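You operate a simulated robot arm through the tools that you are given. There is no shell and no other tool. Be economical: measure what you need, move in short steps, check, and stop when the job is done.

Carry out the task below with a simulated robot arm. There is one attempt and no reset: what you move stays moved.

TASK
Put two of the wooden cubes from the foot of the bed on the notebook there. Then fetch the purple bottle and stand it on top of the pale crumpled paper.
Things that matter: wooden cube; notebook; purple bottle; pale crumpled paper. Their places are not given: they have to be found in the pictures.

It is judged by the outcome, as a careful person would: the job done as asked, and still so three seconds after it is handed in. It fails if anything else is knocked over, pushed out of place, dropped, spilled or broken.

THE ROBOT
A 6-joint arm with a two-finger parallel gripper, fixed in place. Base frame: the origin is at the foot of the arm, x ahead of it, y to its left, z up; the work surface is at about z = 0. Lengths are in mm, angles in rad, forces in N, time in s.
With the tool pointing down near the work surface it reaches from about 140 to 580 mm from the base axis. Its first joint turns from -1.152 to 1.152 rad. Payload 2.1 kg.
Tool frame: the origin (TCP) lies between the finger pads and is the grasp point; the fingertips stand 30 mm ahead of it; z points along the fingers, y is the line along which they close. The gripper opens to 94 mm. The fingers are 28 mm wide and 10 mm thick; the gripper's body (50 by 96 mm) begins 55 mm behind the TCP.
Orientation is told as [roll, pitch, yaw] about the base's x, y, z axes, in that order, counted from this pose: with the fingers straight down and closing along the base's y, the tool's x points along the base's -x, its y along +y and its z along -z.

THE INTERFACE
- The arm moves only by the tool play_rows. Its argument "steps" is a list that holds one entry, the list of rows, each a list of 7 numbers: the shift along the tool's x, y, z in mm, then the turn, a rotation vector about the tool's x, y, z in rad, then the finger opening in mm, from 0 to 94. In form: [[[dx, dy, dz, rx, ry, rz, fingers], ...]]. A call has 1 to 8 rows; each row shifts and turns the commanded pose from where the row before left it, along the tool's axes as they then stand. A row lasts 0.2 s, in which the tool goes at most 50 mm and 0.15 rad; a call with a longer step from one row to the next is refused whole, and so is a gripper value outside its range. A pose out of reach is approached as far as the arm can. The call stops where the force on the tool passes 40 N (or 10 N more than at its start, if that is more) or the arm is blocked; 0.2 s more then pass. The fingers move at their own pace (about 72 mm/s each) and stop on an object; they squeeze with about 31 N. The grip force told is the motor's: it shows also when the fingers shut on nothing. Time passes only in rows, and 0.2 s behind the last, so rows that do not move let the fingers close. It gives the time, the measured TCP pose, the force on the tool (base axes), the opening and the grip force at its end, in the units of the frame above (readings bear some noise).
- Cameras (640 x 400 px; columns grow to the right, rows downward): "scene" is fixed at [24.1, -364.8, 493.5]; the picture's right is [0.95, -0.32, 0.00], its down [-0.14, -0.40, -0.91] and it looks along [0.29, 0.86, -0.42] (base axes); focal length 320 px, centre (320, 200). "wrist" rides on the gripper at [-37, 0, -58] in the tool frame; the picture's right is [0.00, -1.00, 0.00], its down [0.97, 0.00, -0.24] and it looks along [0.24, 0.00, 0.97] (tool axes); focal length 218 px, centre (320, 200).
- snapshot(camera): a new picture of that camera. No time passes.
- pixel_to_xyz(camera, pixels): for up to 12 pixels [column, row] of the newest picture of that camera ("zoom" is the newest enlarged one), the place [x, y, z] in the base frame of the surface seen there, good to about 2 mm, but the place of the scene camera against the robot may be out by one fixed shift of up to 18 mm in any direction. No time passes.
- zoom(camera, box): a new picture of the part [left, top, right, bottom] of that camera's present view, enlarged. No time passes.
- job_done(): hands the job in; it is judged then, once.

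Work in short steps. Measure before you move; look again where a grasp or a placing could have gone wrong, and mend it. You have 80 turns and 38 pictures in all, the two below and enlarged ones among them. Open the gripper and draw the arm clear of the work before you hand the job in, unless the task says otherwise; then end with one line.

The tools are called after "Emit:" as a command line: name --argument value ..., lists and objects as JSON in quotes. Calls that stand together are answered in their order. play_rows: Moves the arm, as the interface text tells. Its arguments: {"type":"object","properties":{"steps":{"type":"array","items":{"type":"array","items":{"type":"array","items":{"type":"number"}}}}},"required":["steps"]} The other tools are called the same way: snapshot (camera) takes a picture; pixel_to_xyz (camera, pixels) gives the place of the surface under pixels of a picture; zoom (camera, box) takes an enlarged picture of a part of a camera's view; job_done () hands the job in.

At the start:

```text
time_s: 0.0
tool_pos: [331.3, 202.8, 330.9]
tool_rot: [0.0, -0.001, 0.001]
contact_force: [0.6, 0.0, -0.1]
gripper_width: 94.3
grasp_force: 0.0
```

scene: 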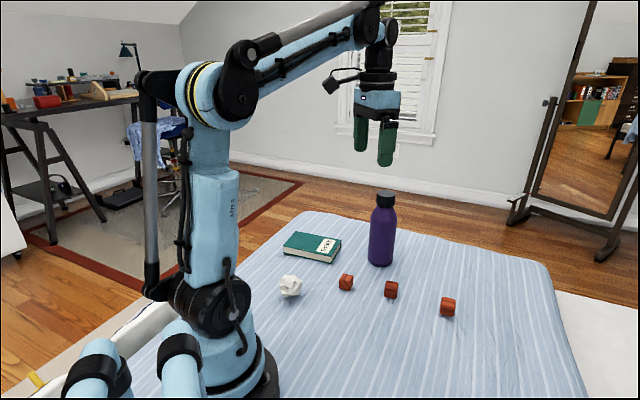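
wrist: 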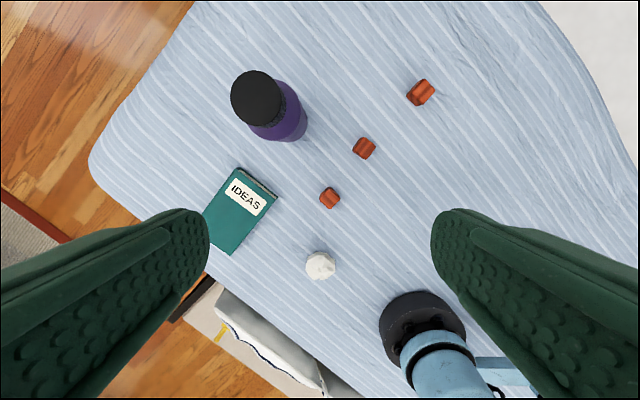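

The wrist view shows cubes at about (329,198), (364,148), (420,92), the notebook at (240,210), the paper at (320,266) and the bottle cap at (257,97). I'll measure these and zoom in.

Emit:
pixel_to_xyz --camera "wrist" --pixels '[[329, 196], [364, 148], [420, 92], [240, 168], [276, 198], [228, 253], [204, 214], [320, 264], [257, 95], [300, 220], [285, 125], [335, 205]]'

Emit:
zoom --camera "wrist" --box '[200, 60, 456, 290]'

Emit:
zoom --camera "scene" --box '[260, 180, 480, 330]'

```text
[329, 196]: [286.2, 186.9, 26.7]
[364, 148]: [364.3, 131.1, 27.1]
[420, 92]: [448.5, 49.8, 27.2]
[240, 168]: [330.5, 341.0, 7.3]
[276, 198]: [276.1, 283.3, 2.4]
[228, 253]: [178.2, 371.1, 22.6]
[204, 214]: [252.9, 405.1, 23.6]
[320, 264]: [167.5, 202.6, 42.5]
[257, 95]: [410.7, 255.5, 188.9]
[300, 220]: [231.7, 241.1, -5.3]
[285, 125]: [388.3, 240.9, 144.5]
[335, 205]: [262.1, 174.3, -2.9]
```

```text
1.74 times, centred on (328, 175) of wrist
```

zoom: 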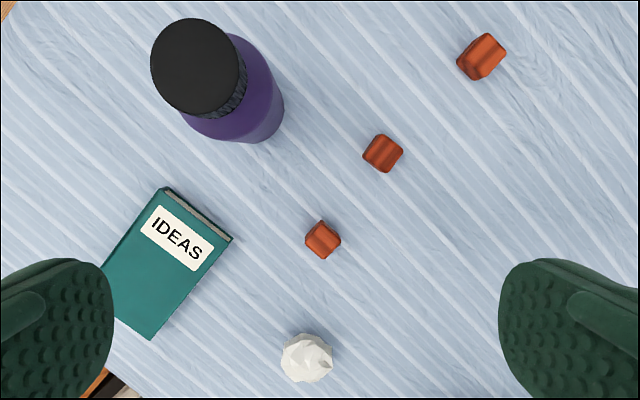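

```text
2.67 times, centred on (370, 255) of scene
```

zoom: 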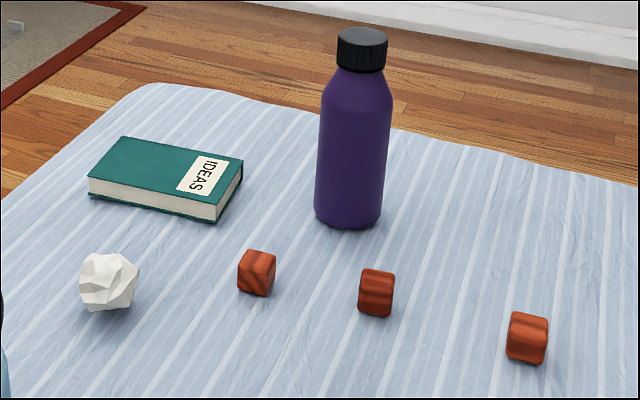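

The cube tops are at z≈27, the notebook top at about 24, the paper top at about 42 and the bottle top at about 189. I'm descending over the nearest cube (286,187) for a closer look.

Emit:
play_rows --steps '[[[12, -4, 36, 0, 0, 0, 94], [12, -4, 36, 0, 0, 0, 70], [12, -4, 36, 0, 0, 0, 70], [11, -4, 36, 0, 0, 0, 70], [0, 0, 36, 0, 0, 0, 70], [0, 0, 0, 0, 0, 0, 70]]]'

Emit:
snapshot --camera "wrist"

```text
time_s: 1.4
tool_pos: [283.0, 187.0, 149.1]
tool_rot: [0.002, 0.001, 0.003]
contact_force: [0.3, -0.1, 0.2]
gripper_width: 70.0
grasp_force: 0.1
```

```text
33 pictures are left
```

wrist: 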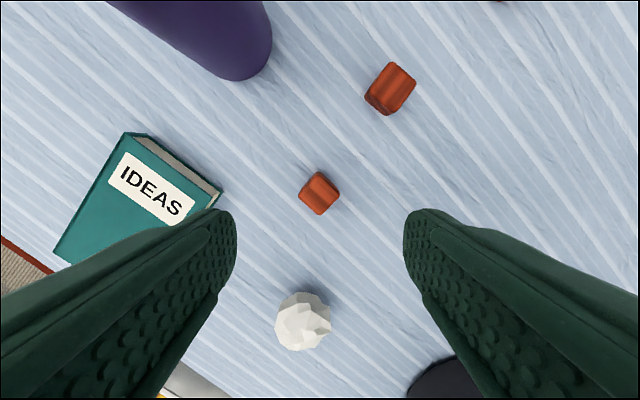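

Emit:
zoom --camera "wrist" --box '[270, 150, 366, 210]'

Emit:
pixel_to_xyz --camera "wrist" --pixels '[[320, 192], [126, 136], [216, 186], [388, 84], [304, 320], [316, 174], [335, 190], [318, 210], [302, 195], [150, 138], [60, 255], [130, 200]]'

```text
6.67 times, centred on (318, 180) of wrist
```

zoom: 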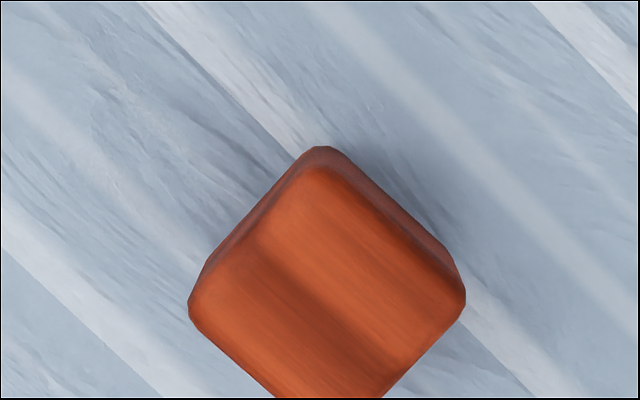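

```text
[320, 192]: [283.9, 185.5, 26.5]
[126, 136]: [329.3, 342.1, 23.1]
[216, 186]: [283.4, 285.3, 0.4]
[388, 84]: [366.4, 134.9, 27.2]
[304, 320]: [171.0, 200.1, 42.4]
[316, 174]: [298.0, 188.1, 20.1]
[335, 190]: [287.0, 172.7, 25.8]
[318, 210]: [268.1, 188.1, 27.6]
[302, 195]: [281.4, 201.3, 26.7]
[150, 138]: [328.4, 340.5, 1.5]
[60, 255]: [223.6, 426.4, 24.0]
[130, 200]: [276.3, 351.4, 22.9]
```

Cube 1 is centred at about (284,187), turned about 47°, and the notebook is aligned the same way with its centre near (254,358). I'll turn the tool by 0.74 rad, then check.

Emit:
play_rows --steps '[[[0, 0, 0, 0, 0, 0.148, 60], [0, 0, 0, 0, 0, 0.148, 60], [0, 0, 0, 0, 0, 0.148, 60], [0, 0, 0, 0, 0, 0.148, 60], [0, 0, 10, 0, 0, 0.148, 60], [0, 0, 40, 0, 0, 0, 60], [0, 0, 0, 0, 0, 0, 60]]]'

Emit:
snapshot --camera "wrist"

```text
time_s: 3.0
tool_pos: [284.8, 187.9, 100.7]
tool_rot: [0.002, 0.0, -0.739]
contact_force: [0.1, 0.4, -0.8]
gripper_width: 59.9
grasp_force: 0.0
```

```text
31 pictures are left
```

wrist: 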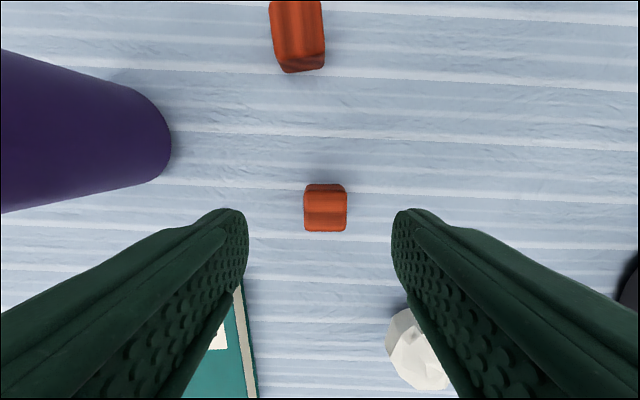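

The cube at (325,207) is square between the fingers, so I'm descending 65 mm and closing.

Emit:
play_rows --steps '[[[0, -1, 30, 0, 0, 0, 60], [0, 0, 25, 0, 0, 0, 60], [0, 0, 10, 0, 0, 0, 60], [0, 0, 0, 0, 0, 0, 20], [0, 0, 0, 0, 0, 0, 20], [0, 0, 0, 0, 0, 0, 20]]]'

```text
time_s: 4.4
tool_pos: [283.2, 188.3, 35.6]
tool_rot: [0.0, -0.001, -0.739]
contact_force: [-0.2, -0.1, -0.3]
gripper_width: 26.4
grasp_force: 30.6
```

Gripped (26.4 mm). I'll lift and carry it to above the far half of the notebook, (230,377).

Emit:
play_rows --steps '[[[0, 0, -30, 0, 0, 0, 20], [0, 0, -40, 0, 0, 0, 20], [33.4, 20.7, 0, 0, 0, 0, 20], [33.4, 20.7, 0, 0, 0, 0, 20], [33.4, 20.7, 0, 0, 0, 0, 20], [33.4, 20.7, 0, 0, 0, 0, 20], [33.2, 20.7, 0, 0, 0, 0, 20], [0, 0, 0, 0, 0, 0, 20]]]'

Emit:
snapshot --camera "wrist"

Emit:
snapshot --camera "scene"

```text
time_s: 6.2
tool_pos: [228.4, 376.2, 105.6]
tool_rot: [0.003, 0.001, -0.74]
contact_force: [-1.1, 0.9, 0.3]
gripper_width: 26.3
grasp_force: 30.9
```

```text
30 pictures are left
```

wrist: 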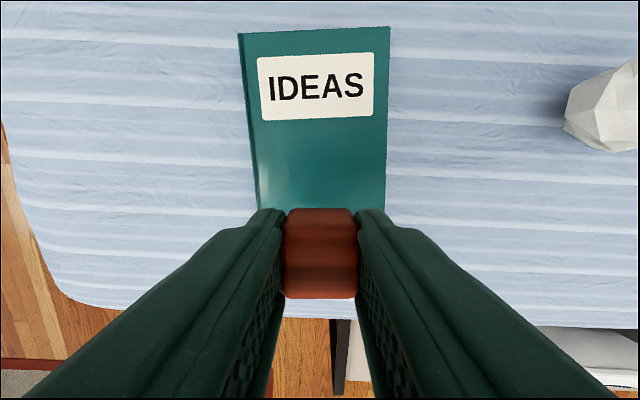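

```text
29 pictures are left
```

scene: 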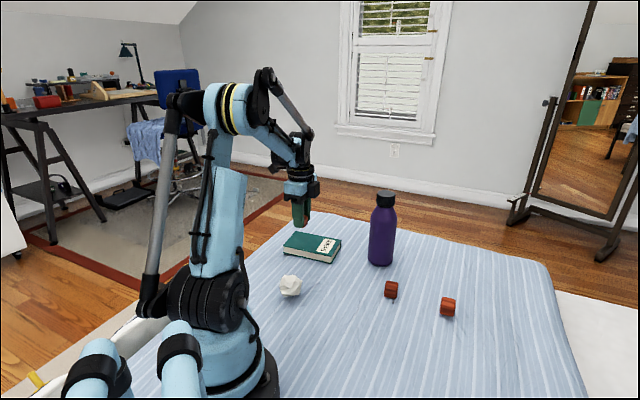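

The notebook's near end is hidden behind the cube, so I'll measure the visible corners.

Emit:
pixel_to_xyz --camera "wrist" --pixels '[[243, 36], [386, 31], [382, 205], [262, 205], [320, 150], [386, 230], [250, 100], [384, 150], [320, 200]]'

Emit:
pixel_to_xyz --camera "scene" --pixels '[[303, 234], [340, 239], [329, 255], [285, 247], [312, 245], [290, 283]]'

Emit:
zoom --camera "scene" --box '[260, 180, 380, 300]'

```text
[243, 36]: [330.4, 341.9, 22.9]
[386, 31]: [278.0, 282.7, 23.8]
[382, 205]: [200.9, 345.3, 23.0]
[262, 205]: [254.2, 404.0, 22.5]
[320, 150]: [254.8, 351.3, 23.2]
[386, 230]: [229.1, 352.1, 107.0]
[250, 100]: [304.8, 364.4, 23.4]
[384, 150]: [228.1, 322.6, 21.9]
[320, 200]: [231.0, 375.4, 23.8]
```

```text
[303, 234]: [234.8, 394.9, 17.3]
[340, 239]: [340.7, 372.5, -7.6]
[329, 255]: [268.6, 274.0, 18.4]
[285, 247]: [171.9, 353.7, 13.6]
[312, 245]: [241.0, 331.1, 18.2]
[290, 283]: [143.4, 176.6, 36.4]
```

```text
3.33 times, centred on (320, 240) of scene
```

zoom: 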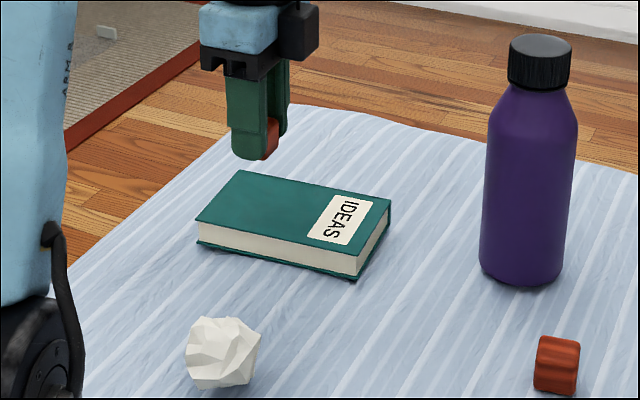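

The notebook spans (330,342)–(278,283)–(180,365), with its top at z≈23, so the target is fine after a small shift back. Lowering now.

Emit:
play_rows --steps '[[[-3, 0, 25, 0, 0, 0, 20], [0, 0, 16, 0, 0, 0, 20], [0, 0, 4, 0, 0, 0, 20], [0, 0, 1, 0, 0, 0, 20], [0, 0, 0, 0, 0, 0, 20]]]'

```text
time_s: 7.4
tool_pos: [231.3, 374.4, 60.3]
tool_rot: [0.001, -0.001, -0.738]
contact_force: [0.6, 0.1, -0.2]
gripper_width: 26.3
grasp_force: 30.9
```

Emit:
play_rows --steps '[[[0, 0, 1, 0, 0, 0, 20], [0, 0, 1, 0, 0, 0, 20], [0, 0, 0, 0, 0, 0, 20]]]'

```text
time_s: 8.2
tool_pos: [230.7, 374.0, 57.7]
tool_rot: [0.003, -0.002, -0.738]
contact_force: [0.4, 0.8, 24.7]
gripper_width: 26.6
grasp_force: 31.4
```

Contact (25 N up). I'll ease up 0.5 mm, open and retreat.

Emit:
play_rows --steps '[[[0, 0, -0.5, 0, 0, 0, 20], [0, 0, 0, 0, 0, 0, 45], [0, 0, 0, 0, 0, 0, 50], [0, 0, -30, 0, 0, 0, 50], [0, 0, -45, 0, 0, 0, 50], [0, 0, -45, 0, 0, 0, 50], [0, 0, 0, 0, 0, 0, 50]]]'

Emit:
snapshot --camera "wrist"

```text
time_s: 9.8
tool_pos: [231.9, 373.4, 180.3]
tool_rot: [0.002, 0.0, -0.739]
contact_force: [0.9, -1.1, -0.9]
gripper_width: 49.8
grasp_force: 0.0
```

```text
27 pictures are left
```

wrist: 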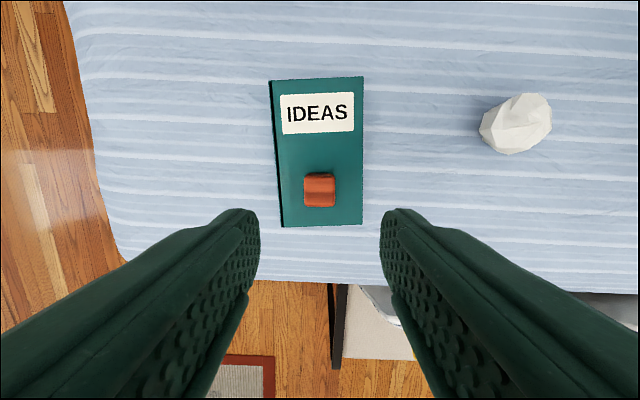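

Cube 1 sits well on the notebook at (319,190). Next I go to cube 2 near (366,134) by a waypoint that keeps clear of the bottle.

Emit:
play_rows --steps '[[[-32.4, -19.9, 0, 0, 0, 0, 60], [-32.4, -19.9, 0, 0, 0, 0, 60], [-32.4, -19.9, 0, 0, 0, 0, 60], [-32.4, -19.9, 0, 0, 0, 0, 60], [-32.4, -19.9, 0, 0, 0, 0, 60], [-48, 7, 0, 0, 0, 0, 60], [-49, 8, 0, 0, 0, 0, 60], [0, 0, 20, 0, 0, 0, 60]]]'

Emit:
snapshot --camera "wrist"

```text
time_s: 11.6
tool_pos: [367.5, 134.5, 160.2]
tool_rot: [0.003, 0.0, -0.738]
contact_force: [0.4, -0.4, 0.6]
gripper_width: 60.0
grasp_force: 0.1
```

```text
26 pictures are left
```

wrist: 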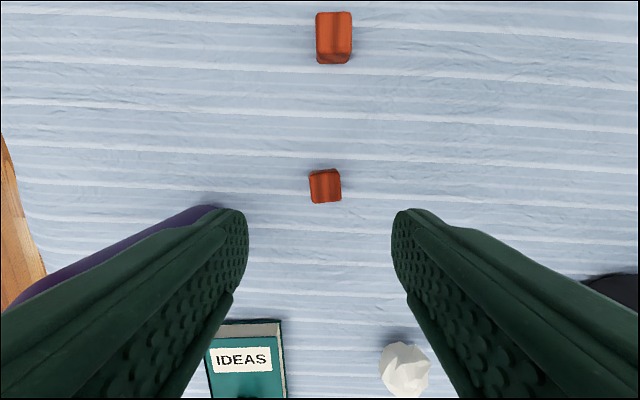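

Measuring cube 2 at (325,186) and zooming on its angle.

Emit:
zoom --camera "wrist" --box '[277, 156, 373, 216]'

Emit:
pixel_to_xyz --camera "wrist" --pixels '[[325, 187], [312, 187], [339, 184], [324, 175], [327, 199], [210, 208], [190, 213], [160, 225], [120, 245], [60, 275]]'

```text
6.67 times, centred on (325, 186) of wrist
```

zoom: 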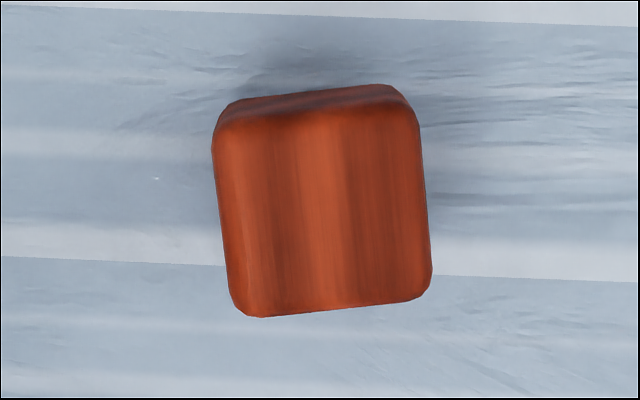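

```text
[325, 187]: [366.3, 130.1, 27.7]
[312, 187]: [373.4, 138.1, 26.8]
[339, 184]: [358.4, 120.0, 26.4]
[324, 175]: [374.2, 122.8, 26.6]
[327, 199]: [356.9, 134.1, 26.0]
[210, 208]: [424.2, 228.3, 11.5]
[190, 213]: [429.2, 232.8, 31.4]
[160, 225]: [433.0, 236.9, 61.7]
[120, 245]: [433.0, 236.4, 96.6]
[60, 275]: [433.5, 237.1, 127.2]
```

Cube 2's top centre is about (366,129.5), turned 7.5° counterclockwise in the picture. I'll shift, turn by −0.13 rad, lower and check before gripping.

Emit:
play_rows --steps '[[[-2.3, -4.7, 0, 0, 0, 0, 60], [0, 0, 30, 0, 0, -0.13, 60], [0, 0, 30, 0, 0, 0, 60], [0, 0, 0, 0, 0, 0, 60]]]'

Emit:
snapshot --camera "wrist"

```text
time_s: 12.6
tool_pos: [365.0, 131.0, 98.7]
tool_rot: [0.002, -0.001, -0.608]
contact_force: [-0.4, 0.4, 0.2]
gripper_width: 60.2
grasp_force: 0.1
```

```text
24 pictures are left
```

wrist: 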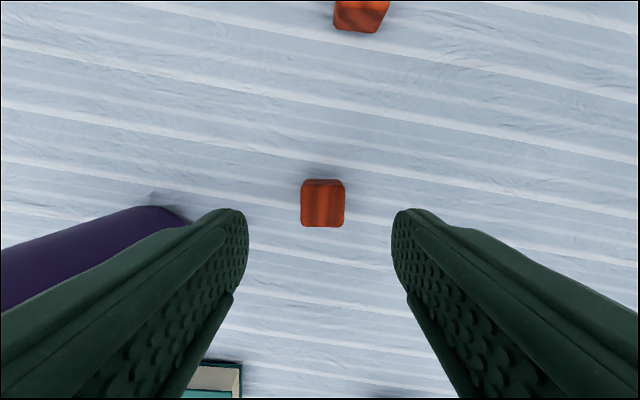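

Squared up and centred, with the cube at (322,204). I'll descend to z≈36 and grip.

Emit:
play_rows --steps '[[[0, 0, 30, 0, 0, 0, 60], [0, 0, 23, 0, 0, 0, 60], [0, 0, 10, 0, 0, 0, 60], [0, 0, 0, 0, 0, 0, 20], [0, 0, 0, 0, 0, 0, 20], [0, 0, 0, 0, 0, 0, 20]]]'

```text
time_s: 14.0
tool_pos: [363.9, 132.5, 35.8]
tool_rot: [0.001, 0.0, -0.609]
contact_force: [0.4, 0.2, 0.7]
gripper_width: 26.5
grasp_force: 31.1
```

Gripped. Lifting, then carrying it by the waypoint to above (276,336).

Emit:
play_rows --steps '[[[0, 0, -25, 0, 0, 0, 20], [0, 0, -45, 0, 0, 0, 20], [48.6, 0, 0, 0, 0, 0, 20], [48.6, 0, 0, 0, 0, 0, 20], [30.3, 39, 0, 0, 0, 0, 20], [30.3, 39, 0, 0, 0, 0, 20], [30.3, 39, 0, 0, 0, 0, 20], [0, 0, 0, 0, 0, 0.13, 20]]]'

Emit:
snapshot --camera "wrist"

```text
time_s: 15.8
tool_pos: [276.4, 336.5, 106.3]
tool_rot: [0.0, 0.0, -0.74]
contact_force: [0.1, 0.2, -0.3]
gripper_width: 26.5
grasp_force: 30.9
```

```text
23 pictures are left
```

wrist: 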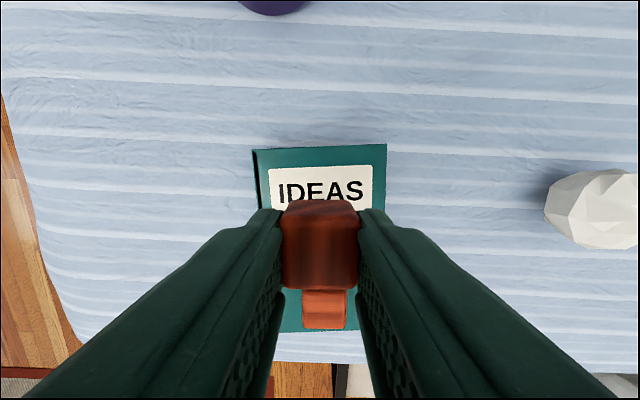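

The cube is over the notebook, clear of the first one. Lowering to contact.

Emit:
play_rows --steps '[[[0, 0, 25, 0, 0, 0, 20], [0, 0, 17, 0, 0, 0, 20], [0, 0, 3, 0, 0, 0, 20], [0, 0, 1, 0, 0, 0, 20], [0, 0, 1, 0, 0, 0, 20], [0, 0, 0, 0, 0, 0, 20]]]'

```text
time_s: 17.2
tool_pos: [278.1, 335.6, 59.4]
tool_rot: [0.003, -0.001, -0.739]
contact_force: [-0.1, -0.1, 15.6]
gripper_width: 26.5
grasp_force: 31.1
```

Emit:
play_rows --steps '[[[0, 0, 0, 0, 0, 0, 45], [0, 0, 0, 0, 0, 0, 50], [0, 0, -30, 0, 0, 0, 50], [0, 0, -45, 0, 0, 0, 50], [0, 0, -45, 0, 0, 0, 50], [0, 0, -40, 0, 0, 0, 50], [0, 0, -20, 0, 0, 0, 50]]]'

Emit:
snapshot --camera "wrist"

Emit:
zoom --camera "scene" --box '[260, 180, 420, 310]'

```text
time_s: 18.8
tool_pos: [277.3, 336.6, 238.1]
tool_rot: [0.0, -0.001, -0.739]
contact_force: [-0.2, 0.6, -0.2]
gripper_width: 50.1
grasp_force: 0.1
```

```text
22 pictures are left
```

wrist: 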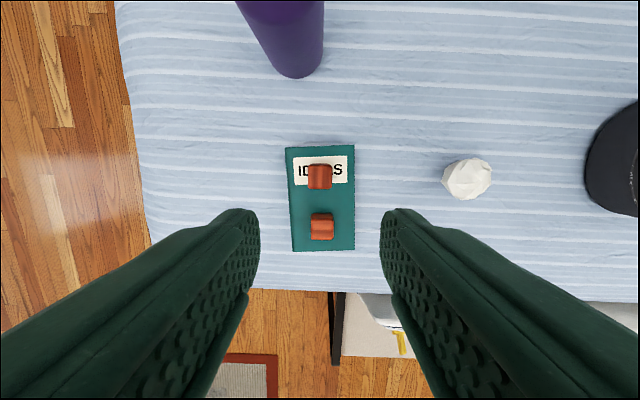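

```text
3.08 times, centred on (340, 245) of scene
```

zoom: 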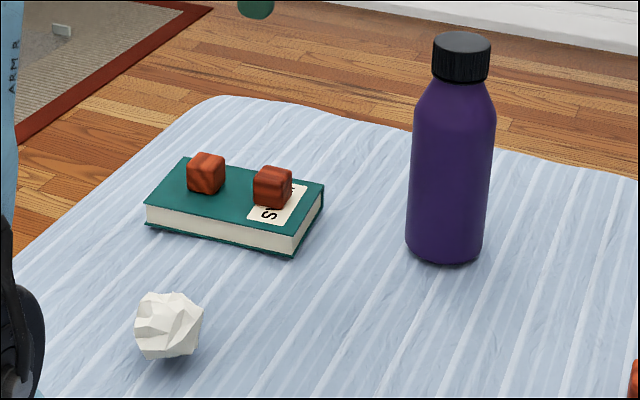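

Both cubes rest on the notebook. Now I'm viewing the paper from above to find its shape and top.

Emit:
play_rows --steps '[[[-3.3, -43.1, 0, 0, 0, 0, 94], [-3.3, -43.1, 0, 0, 0, 0, 94], [-3.3, -43.1, 0, 0, 0, 0, 94], [-3.3, -43.1, 0, 0, 0, 0, 94], [0, 0, 40, 0, 0, 0, 94], [0, 0, 40, 0, 0, 0, 94], [0, 0, 30, 0, 0, 0, 94], [0, 0, 0, 0, 0, 0, 94]]]'

Emit:
snapshot --camera "wrist"

Emit:
zoom --camera "wrist" --box '[240, 140, 400, 240]'

```text
time_s: 20.6
tool_pos: [170.1, 197.7, 129.0]
tool_rot: [0.002, -0.001, -0.739]
contact_force: [-0.2, 0.2, -0.2]
gripper_width: 93.8
grasp_force: 0.1
```

```text
20 pictures are left
```

wrist: 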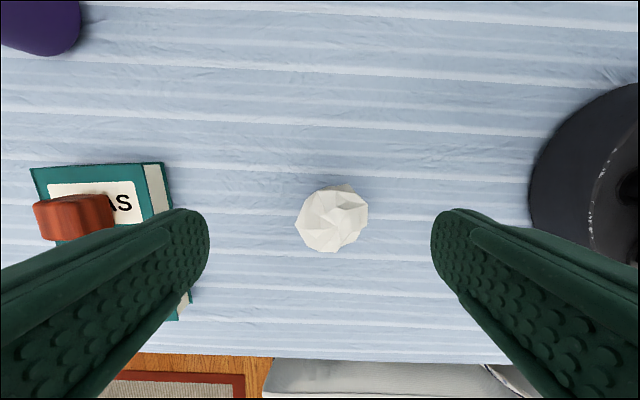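

```text
4.00 times, centred on (320, 190) of wrist
```

zoom: 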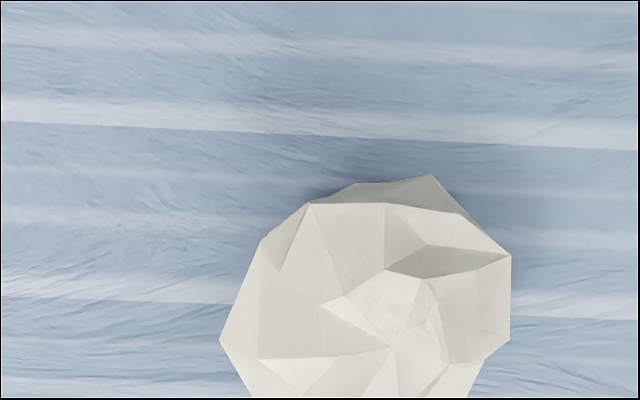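

Sampling heights over the paper (columns 296–368, rows 184–252).

Emit:
pixel_to_xyz --camera "wrist" --pixels '[[302, 215], [312, 200], [312, 215], [312, 230], [324, 195], [324, 208], [324, 220], [324, 235], [324, 246], [336, 195], [336, 208], [336, 220]]'

Emit:
pixel_to_xyz --camera "wrist" --pixels '[[336, 232], [336, 244], [348, 195], [348, 208], [348, 220], [348, 232], [360, 208], [360, 220], [360, 232], [346, 187], [366, 215], [300, 228]]'

Emit:
zoom --camera "wrist" --box '[272, 174, 392, 264]'

```text
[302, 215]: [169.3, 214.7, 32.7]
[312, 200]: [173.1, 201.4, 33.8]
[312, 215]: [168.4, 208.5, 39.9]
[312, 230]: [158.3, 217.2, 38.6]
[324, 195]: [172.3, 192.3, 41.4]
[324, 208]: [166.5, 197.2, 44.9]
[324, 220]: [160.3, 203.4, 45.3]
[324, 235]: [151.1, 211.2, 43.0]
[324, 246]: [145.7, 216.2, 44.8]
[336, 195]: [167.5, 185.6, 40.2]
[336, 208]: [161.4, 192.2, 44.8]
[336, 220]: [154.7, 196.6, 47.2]
```

```text
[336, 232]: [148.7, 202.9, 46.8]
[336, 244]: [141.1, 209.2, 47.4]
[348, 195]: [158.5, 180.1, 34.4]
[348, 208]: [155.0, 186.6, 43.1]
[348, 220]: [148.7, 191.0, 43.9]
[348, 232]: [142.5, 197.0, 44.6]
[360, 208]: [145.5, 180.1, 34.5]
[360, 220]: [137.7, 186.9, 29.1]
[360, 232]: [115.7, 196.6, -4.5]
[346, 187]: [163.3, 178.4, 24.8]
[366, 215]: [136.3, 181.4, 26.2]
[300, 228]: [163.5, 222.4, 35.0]
```

```text
4.44 times, centred on (332, 219) of wrist
```

zoom: 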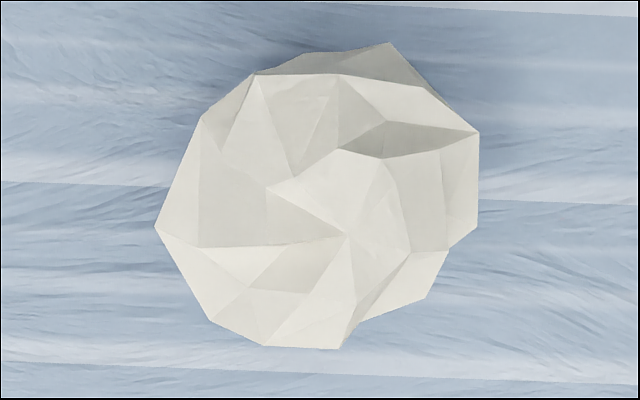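

The top is a roughly level plateau, z≈43–47, over about x 141–172, y 186–216. One more view from further over will show its far side.

Emit:
play_rows --steps '[[[30, 0, 0, 0, 0, 0, 94], [30, 0, 0, 0, 0, 0, 94], [0, 0, 0, 0, 0, 0, 94]]]'

Emit:
zoom --camera "wrist" --box '[240, 60, 400, 160]'

```text
time_s: 21.4
tool_pos: [127.0, 240.1, 128.9]
tool_rot: [0.001, -0.002, -0.74]
contact_force: [0.2, 0.1, 0.3]
gripper_width: 93.7
grasp_force: 0.1
```

```text
4.00 times, centred on (320, 110) of wrist
```

zoom: 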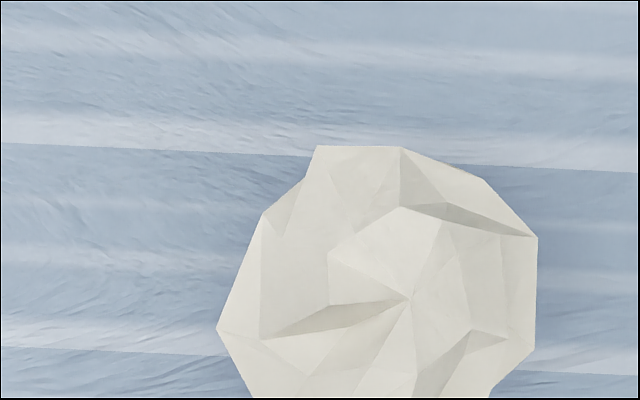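

Emit:
zoom --camera "wrist" --box '[268, 90, 396, 170]'

Emit:
pixel_to_xyz --camera "zoom" --pixels '[[240, 100], [330, 100], [180, 150], [260, 150], [350, 150], [420, 150], [160, 200], [220, 200], [290, 200], [360, 200], [430, 200], [270, 180]]'

Emit:
pixel_to_xyz --camera "zoom" --pixels '[[180, 250], [240, 250], [300, 250], [360, 250], [420, 250], [220, 290], [280, 290], [340, 290], [400, 290], [260, 320], [310, 320], [360, 320]]'

```text
5.00 times, centred on (332, 130) of wrist
```

zoom: 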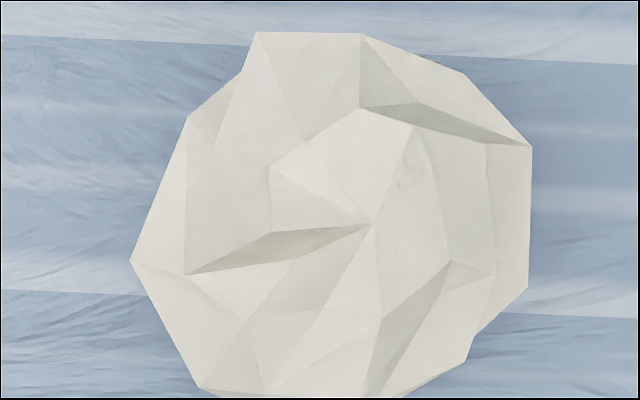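

```text
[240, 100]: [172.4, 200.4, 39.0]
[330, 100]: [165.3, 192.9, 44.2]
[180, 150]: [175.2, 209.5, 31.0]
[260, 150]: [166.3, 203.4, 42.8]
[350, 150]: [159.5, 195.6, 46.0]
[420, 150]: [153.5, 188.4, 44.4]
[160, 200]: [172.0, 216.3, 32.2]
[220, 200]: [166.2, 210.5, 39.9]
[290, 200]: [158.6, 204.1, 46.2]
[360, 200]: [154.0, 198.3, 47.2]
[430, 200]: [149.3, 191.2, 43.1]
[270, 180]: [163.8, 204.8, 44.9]
```

```text
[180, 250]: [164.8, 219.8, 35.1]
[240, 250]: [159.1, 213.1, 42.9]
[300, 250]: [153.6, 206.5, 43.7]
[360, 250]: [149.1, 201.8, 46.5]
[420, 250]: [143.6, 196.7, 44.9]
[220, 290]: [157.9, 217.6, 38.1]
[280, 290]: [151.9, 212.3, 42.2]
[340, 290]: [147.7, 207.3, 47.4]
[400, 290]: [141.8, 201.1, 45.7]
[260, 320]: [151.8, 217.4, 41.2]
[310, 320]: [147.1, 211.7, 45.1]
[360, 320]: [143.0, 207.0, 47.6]
```

The plateau's high points centre on about (151,202), z≈47. Now I raise the arm and go over the bottle, near (407,257).

Emit:
play_rows --steps '[[[0, 0, -48, 0, 0, 0, 94], [0, 0, -48, 0, 0, 0, 94], [0, 0, -48, 0, 0, 0, 94], [-32.5, 33.5, 0, 0, 0, 0, 94], [-32.5, 33.5, 0, 0, 0, 0, 94], [-32.5, 33.5, 0, 0, 0, 0, 94], [-32.5, 33.5, 0, 0, 0, 0, 94], [-32.5, 33.5, 0, 0, 0, 0, 94]]]'

Emit:
play_rows --steps '[[[-32.5, 33.5, 0, 0, 0, 0, 94], [0, 0, 0, 0, 0, 0, 94]]]'

Emit:
snapshot --camera "wrist"

```text
time_s: 23.2
tool_pos: [361.6, 250.7, 269.8]
tool_rot: [0.0, -0.001, -0.739]
contact_force: [0.0, 0.2, -0.3]
gripper_width: 94.0
grasp_force: 0.1
```

```text
time_s: 23.8
tool_pos: [410.3, 256.2, 270.1]
tool_rot: [0.0, 0.0, -0.741]
contact_force: [-0.2, -0.5, 0.3]
gripper_width: 93.9
grasp_force: 0.0
```

```text
15 pictures are left
```

wrist: 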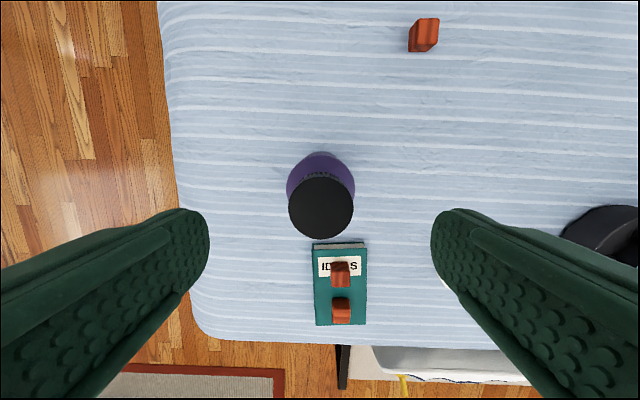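

The cap shows as a disc centred near (320,208); I'll measure its edges.

Emit:
pixel_to_xyz --camera "wrist" --pixels '[[320, 208], [291, 208], [350, 208], [320, 182], [320, 236], [300, 188], [341, 188], [300, 228], [341, 228], [320, 156], [292, 178], [351, 178]]'

```text
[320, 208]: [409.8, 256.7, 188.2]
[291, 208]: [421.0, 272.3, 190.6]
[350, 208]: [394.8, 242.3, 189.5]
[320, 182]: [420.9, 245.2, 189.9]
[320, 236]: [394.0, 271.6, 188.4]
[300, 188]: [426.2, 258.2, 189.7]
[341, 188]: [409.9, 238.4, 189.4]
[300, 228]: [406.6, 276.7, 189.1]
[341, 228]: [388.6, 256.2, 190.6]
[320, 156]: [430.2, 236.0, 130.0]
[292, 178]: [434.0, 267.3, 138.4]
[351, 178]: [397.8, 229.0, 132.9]
```

Cap centre (407.8,257.5), diameter about 43, with the shoulder flaring below z≈160. I'll grip at TCP z≈190 so the fingertips stay on the cap.

Emit:
play_rows --steps '[[[2.7, -0.7, 20, 0, 0, 0, 94], [0, 0, 25, 0, 0, 0, 80], [0, 0, 25, 0, 0, 0, 70], [0, 0, 9, 0, 0, 0, 70], [0, 0, 0, 0, 0, 0, 70]]]'

Emit:
zoom --camera "scene" --box '[320, 140, 448, 220]'

```text
time_s: 25.0
tool_pos: [403.8, 258.1, 190.8]
tool_rot: [0.001, -0.002, -0.738]
contact_force: [0.3, -0.4, -0.3]
gripper_width: 70.0
grasp_force: 0.0
```

```text
5.00 times, centred on (384, 180) of scene
```

zoom: 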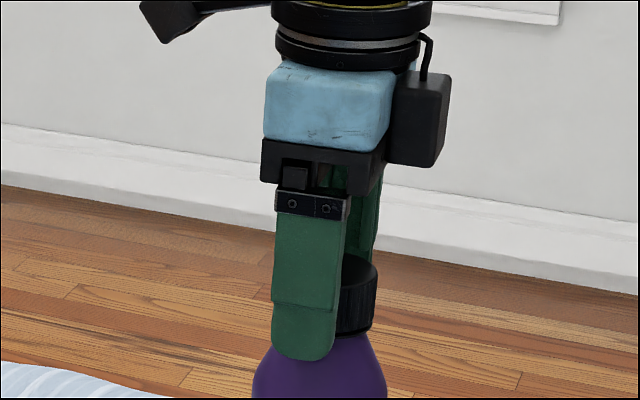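

Reading is about 4 mm short in x, so I'll let it settle and read again.

Emit:
play_rows --steps '[[[0, 0, -2, 0, 0, 0, 70], [0, 0, 0, 0, 0, 0, 70], [0, 0, 0, 0, 0, 0, 70]]]'

Emit:
snapshot --camera "wrist"

```text
time_s: 25.8
tool_pos: [403.6, 257.6, 195.0]
tool_rot: [0.002, -0.001, -0.739]
contact_force: [0.3, -0.8, -0.4]
gripper_width: 70.2
grasp_force: 0.0
```

```text
13 pictures are left
```

wrist: 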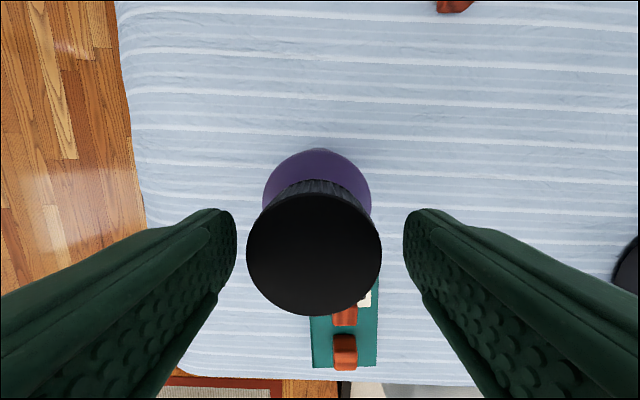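

The cap is 3 mm toward −x and 2 mm toward +y of the tool's axis. I'll correct, lower 4 mm and close.

Emit:
play_rows --steps '[[[-3, 2, 4, 0, 0, 0, 70], [0, 0, 0, 0, 0, 0, 60], [0, 0, 0, 0, 0, 0, 50], [0, 0, 0, 0, 0, 0, 36], [0, 0, 0, 0, 0, 0, 36], [0, 0, 0, 0, 0, 0, 36]]]'

```text
time_s: 27.2
tool_pos: [406.6, 257.7, 191.8]
tool_rot: [0.002, -0.001, -0.737]
contact_force: [-0.3, -0.8, 0.0]
gripper_width: 43.1
grasp_force: 30.8
```

Gripped at 43 mm, which is the cap's diameter. Lifting gently.

Emit:
play_rows --steps '[[[0, 0, -5, 0, 0, 0, 36], [0, 0, -10, 0, 0, 0, 36], [0, 0, -20, 0, 0, 0, 36], [0, 0, -25, 0, 0, 0, 36], [0, 0, -25, 0, 0, 0, 36], [0, 0, -15, 0, 0, 0, 36], [0, 0, 0, 0, 0, 0, 36]]]'

Emit:
snapshot --camera "scene"

```text
time_s: 28.8
tool_pos: [408.3, 258.2, 292.8]
tool_rot: [0.002, -0.001, -0.738]
contact_force: [0.2, -0.1, -2.6]
gripper_width: 42.9
grasp_force: 30.5
```

```text
12 pictures are left
```

scene: 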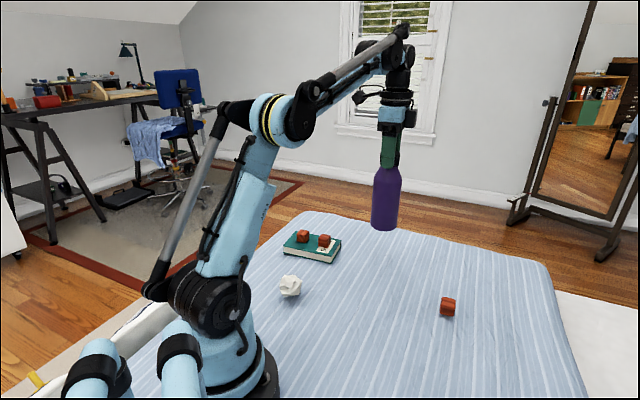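

The bottle hangs upright and weighs about 0.26 kg. Carrying it to above the paper at (151.5,202).

Emit:
play_rows --steps '[[[16, -22, 0, 0, 0, 0, 36], [22, -31, 0, 0, 0, 0, 36], [22, -31, 0, 0, 0, 0, 36], [22, -31, 0, 0, 0, 0, 36], [22, -31, 0, 0, 0, 0, 36], [22, -31, 0, 0, 0, 0, 36], [16, -23, 0, 0, 0, 0, 36], [10.3, -14.2, 0, 0, 0, 0, 36]]]'

Emit:
play_rows --steps '[[[0, 0, 15, 0, 0, 0, 36], [0, 0, 10, 0, 0, 0, 36], [0, 0, 5, 0, 0, 0, 36], [0, 0, 0, 0, 0, 0, 36]]]'

Emit:
zoom --camera "scene" --box '[220, 180, 380, 310]'

```text
time_s: 30.6
tool_pos: [151.7, 201.4, 291.1]
tool_rot: [0.001, -0.001, -0.743]
contact_force: [-0.5, 0.6, -2.7]
gripper_width: 43.2
grasp_force: 30.9
```

```text
time_s: 31.6
tool_pos: [151.5, 200.8, 261.3]
tool_rot: [0.001, 0.0, -0.739]
contact_force: [-0.4, -0.5, -2.0]
gripper_width: 43.1
grasp_force: 31.6
```

```text
3.08 times, centred on (300, 245) of scene
```

zoom: 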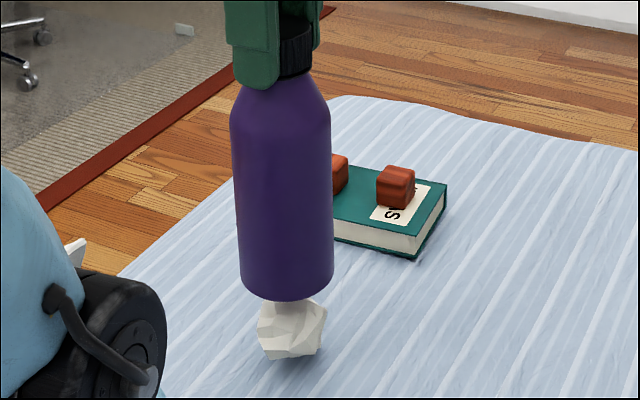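

Bottle bottom is at about 69 and the paper top at about 47. Lowering most of the way, then feeling for contact.

Emit:
play_rows --steps '[[[0, 0, 8, 0, 0, 0, 36], [0, 0, 6, 0, 0, 0, 36], [0, 0, 3, 0, 0, 0, 36], [0, 0, 0, 0, 0, 0, 36]]]'

Emit:
play_rows --steps '[[[0, 0, 1.5, 0, 0, 0, 36], [0, 0, 0, 0, 0, 0, 36]]]'

Emit:
play_rows --steps '[[[0, 0, 1.5, 0, 0, 0, 36], [0, 0, 0, 0, 0, 0, 36]]]'

```text
time_s: 32.6
tool_pos: [150.8, 201.0, 244.8]
tool_rot: [0.002, 0.0, -0.738]
contact_force: [1.2, 0.1, -2.6]
gripper_width: 43.2
grasp_force: 31.2
```

```text
time_s: 33.2
tool_pos: [150.6, 201.7, 243.5]
tool_rot: [0.0, 0.0, -0.738]
contact_force: [-0.4, -1.4, -2.3]
gripper_width: 42.9
grasp_force: 30.8
```

```text
time_s: 33.8
tool_pos: [151.5, 201.8, 241.6]
tool_rot: [0.0, 0.0, -0.738]
contact_force: [-0.2, 0.6, 9.0]
gripper_width: 42.9
grasp_force: 31.0
```

Contact (+9 N). I'll open only slightly so the fingers can still catch it, wait, and look.

Emit:
play_rows --steps '[[[0, 0, 0.3, 0, 0, 0, 36], [0, 0, 0, 0, 0, 0, 44], [0, 0, 0, 0, 0, 0, 46], [0, 0, 0, 0, 0, 0, 48], [0, 0, 0, 0, 0, 0, 50], [0, 0, 0, 0, 0, 0, 50], [0, 0, 0, 0, 0, 0, 50], [0, 0, 0, 0, 0, 0, 50]]]'

Emit:
zoom --camera "scene" --box '[220, 180, 380, 310]'

Emit:
snapshot --camera "wrist"

```text
time_s: 35.6
tool_pos: [150.5, 202.1, 241.0]
tool_rot: [0.002, 0.0, -0.737]
contact_force: [0.2, 0.4, 0.7]
gripper_width: 50.0
grasp_force: 0.0
```

```text
3.08 times, centred on (300, 245) of scene
```

zoom: 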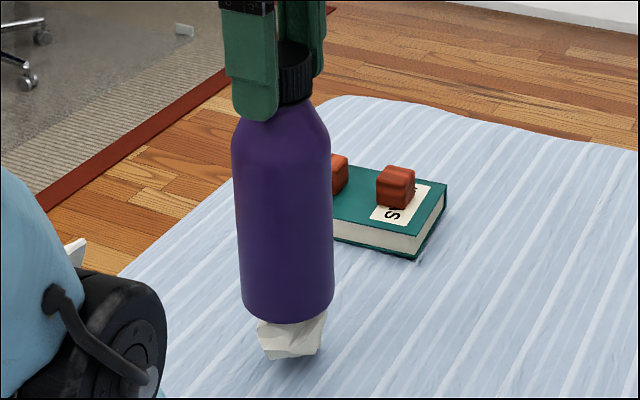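

```text
9 pictures are left
```

wrist: 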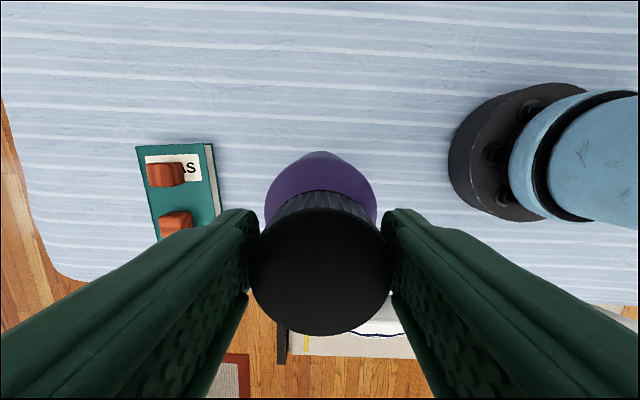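

The bottle appears to stand, with the cap centred at (320,271). I'll wait longer and measure whether the cap top is level and still.

Emit:
pixel_to_xyz --camera "wrist" --pixels '[[320, 271], [265, 265], [375, 265], [320, 220], [320, 322], [285, 235], [355, 235], [285, 310], [355, 310]]'

Emit:
play_rows --steps '[[[0, 0, 0, 0, 0, 0, 52], [0, 0, 0, 0, 0, 0, 54], [0, 0, 0, 0, 0, 0, 54], [0, 0, 0, 0, 0, 0, 54], [0, 0, 0, 0, 0, 0, 54], [0, 0, 0, 0, 0, 0, 54], [0, 0, 0, 0, 0, 0, 54], [0, 0, 0, 0, 0, 0, 54]]]'

Emit:
snapshot --camera "wrist"

Emit:
pixel_to_xyz --camera "wrist" --pixels '[[320, 271], [265, 265], [375, 265], [320, 220], [320, 322], [285, 235], [355, 235], [285, 310], [355, 310]]'

```text
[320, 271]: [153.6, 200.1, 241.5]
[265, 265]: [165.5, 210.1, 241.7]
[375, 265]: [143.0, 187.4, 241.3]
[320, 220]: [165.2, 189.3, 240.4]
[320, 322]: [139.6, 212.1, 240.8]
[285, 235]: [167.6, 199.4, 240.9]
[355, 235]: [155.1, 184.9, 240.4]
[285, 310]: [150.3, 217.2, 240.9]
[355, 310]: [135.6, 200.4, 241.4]
```

```text
time_s: 37.4
tool_pos: [151.5, 200.4, 240.6]
tool_rot: [0.002, 0.0, -0.738]
contact_force: [0.4, -0.9, 0.7]
gripper_width: 54.0
grasp_force: 0.2
```

```text
8 pictures are left
```

wrist: 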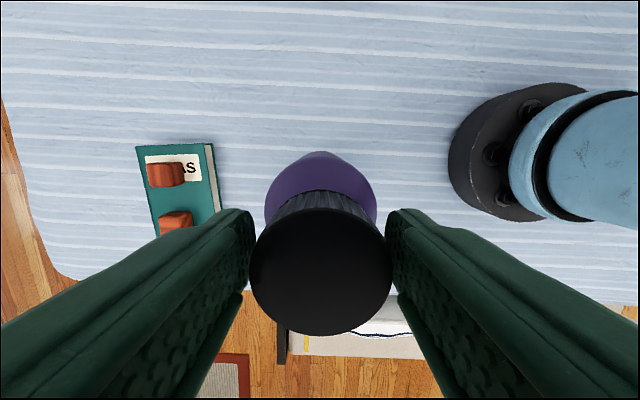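

```text
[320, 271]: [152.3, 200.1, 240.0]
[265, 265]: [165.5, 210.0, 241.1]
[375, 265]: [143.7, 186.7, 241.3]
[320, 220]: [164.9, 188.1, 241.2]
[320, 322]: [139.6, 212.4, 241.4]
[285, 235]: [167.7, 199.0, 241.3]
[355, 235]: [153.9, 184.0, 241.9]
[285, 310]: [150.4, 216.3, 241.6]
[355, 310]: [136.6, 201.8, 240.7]
```

The cap is level (all points z≈241) and hasn't moved. Opening fully and rising straight up.

Emit:
play_rows --steps '[[[0, 0, 0, 0, 0, 0, 65], [0, 0, 0, 0, 0, 0, 80], [0, 0, 0, 0, 0, 0, 80], [0, 0, -10, 0, 0, 0, 80], [0, 0, -25, 0, 0, 0, 80], [0, 0, -30, 0, 0, 0, 80], [0, 0, -30, 0, 0, 0, 80], [0, 0, 0, 0, 0, 0, 80]]]'

Emit:
snapshot --camera "scene"

```text
time_s: 39.2
tool_pos: [151.1, 199.6, 336.1]
tool_rot: [0.003, 0.001, -0.739]
contact_force: [0.5, 0.2, 0.5]
gripper_width: 80.2
grasp_force: 0.1
```

```text
7 pictures are left
```

scene: 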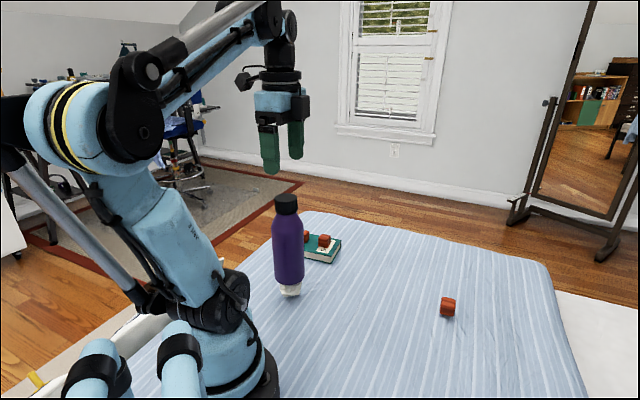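

The bottle stands on the paper. I'll draw the arm aside at this height, then do a final check.

Emit:
play_rows --steps '[[[-20, 18, 0, 0, 0, 0, 80], [-30, 27, 0, 0, 0, 0, 80], [-30, 27, 0, 0, 0, 0, 80], [-30, 27, 0, 0, 0, 0, 80], [-20, 18, 0, 0, 0, 0, 80], [0, 0, 0, 0, 0, 0, 80], [0, 0, 0, 0, 0, 0, 80]]]'

Emit:
zoom --camera "scene" --box '[220, 180, 380, 310]'

Emit:
snapshot --camera "wrist"

```text
time_s: 40.8
tool_pos: [325.6, 199.5, 336.6]
tool_rot: [0.001, 0.001, -0.738]
contact_force: [-0.8, 0.0, -0.2]
gripper_width: 80.1
grasp_force: 0.0
```

```text
3.08 times, centred on (300, 245) of scene
```

zoom: 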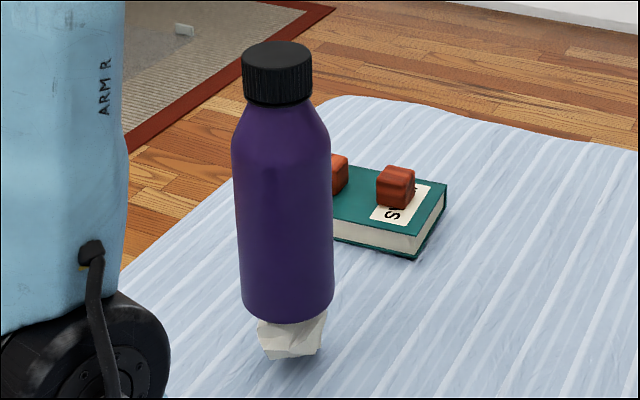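

```text
5 pictures are left
```

wrist: 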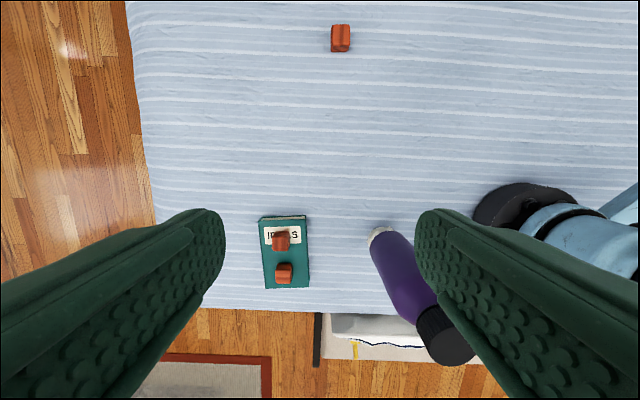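

Both cubes are on the notebook, the bottle stands steady on the paper, the third cube hasn't moved and the arm is clear.

Emit:
job_done

```text
The job is handed in.
```

Two wooden cubes are on the notebook, the purple bottle is standing upright on the pale crumpled paper, and I've handed the job in.
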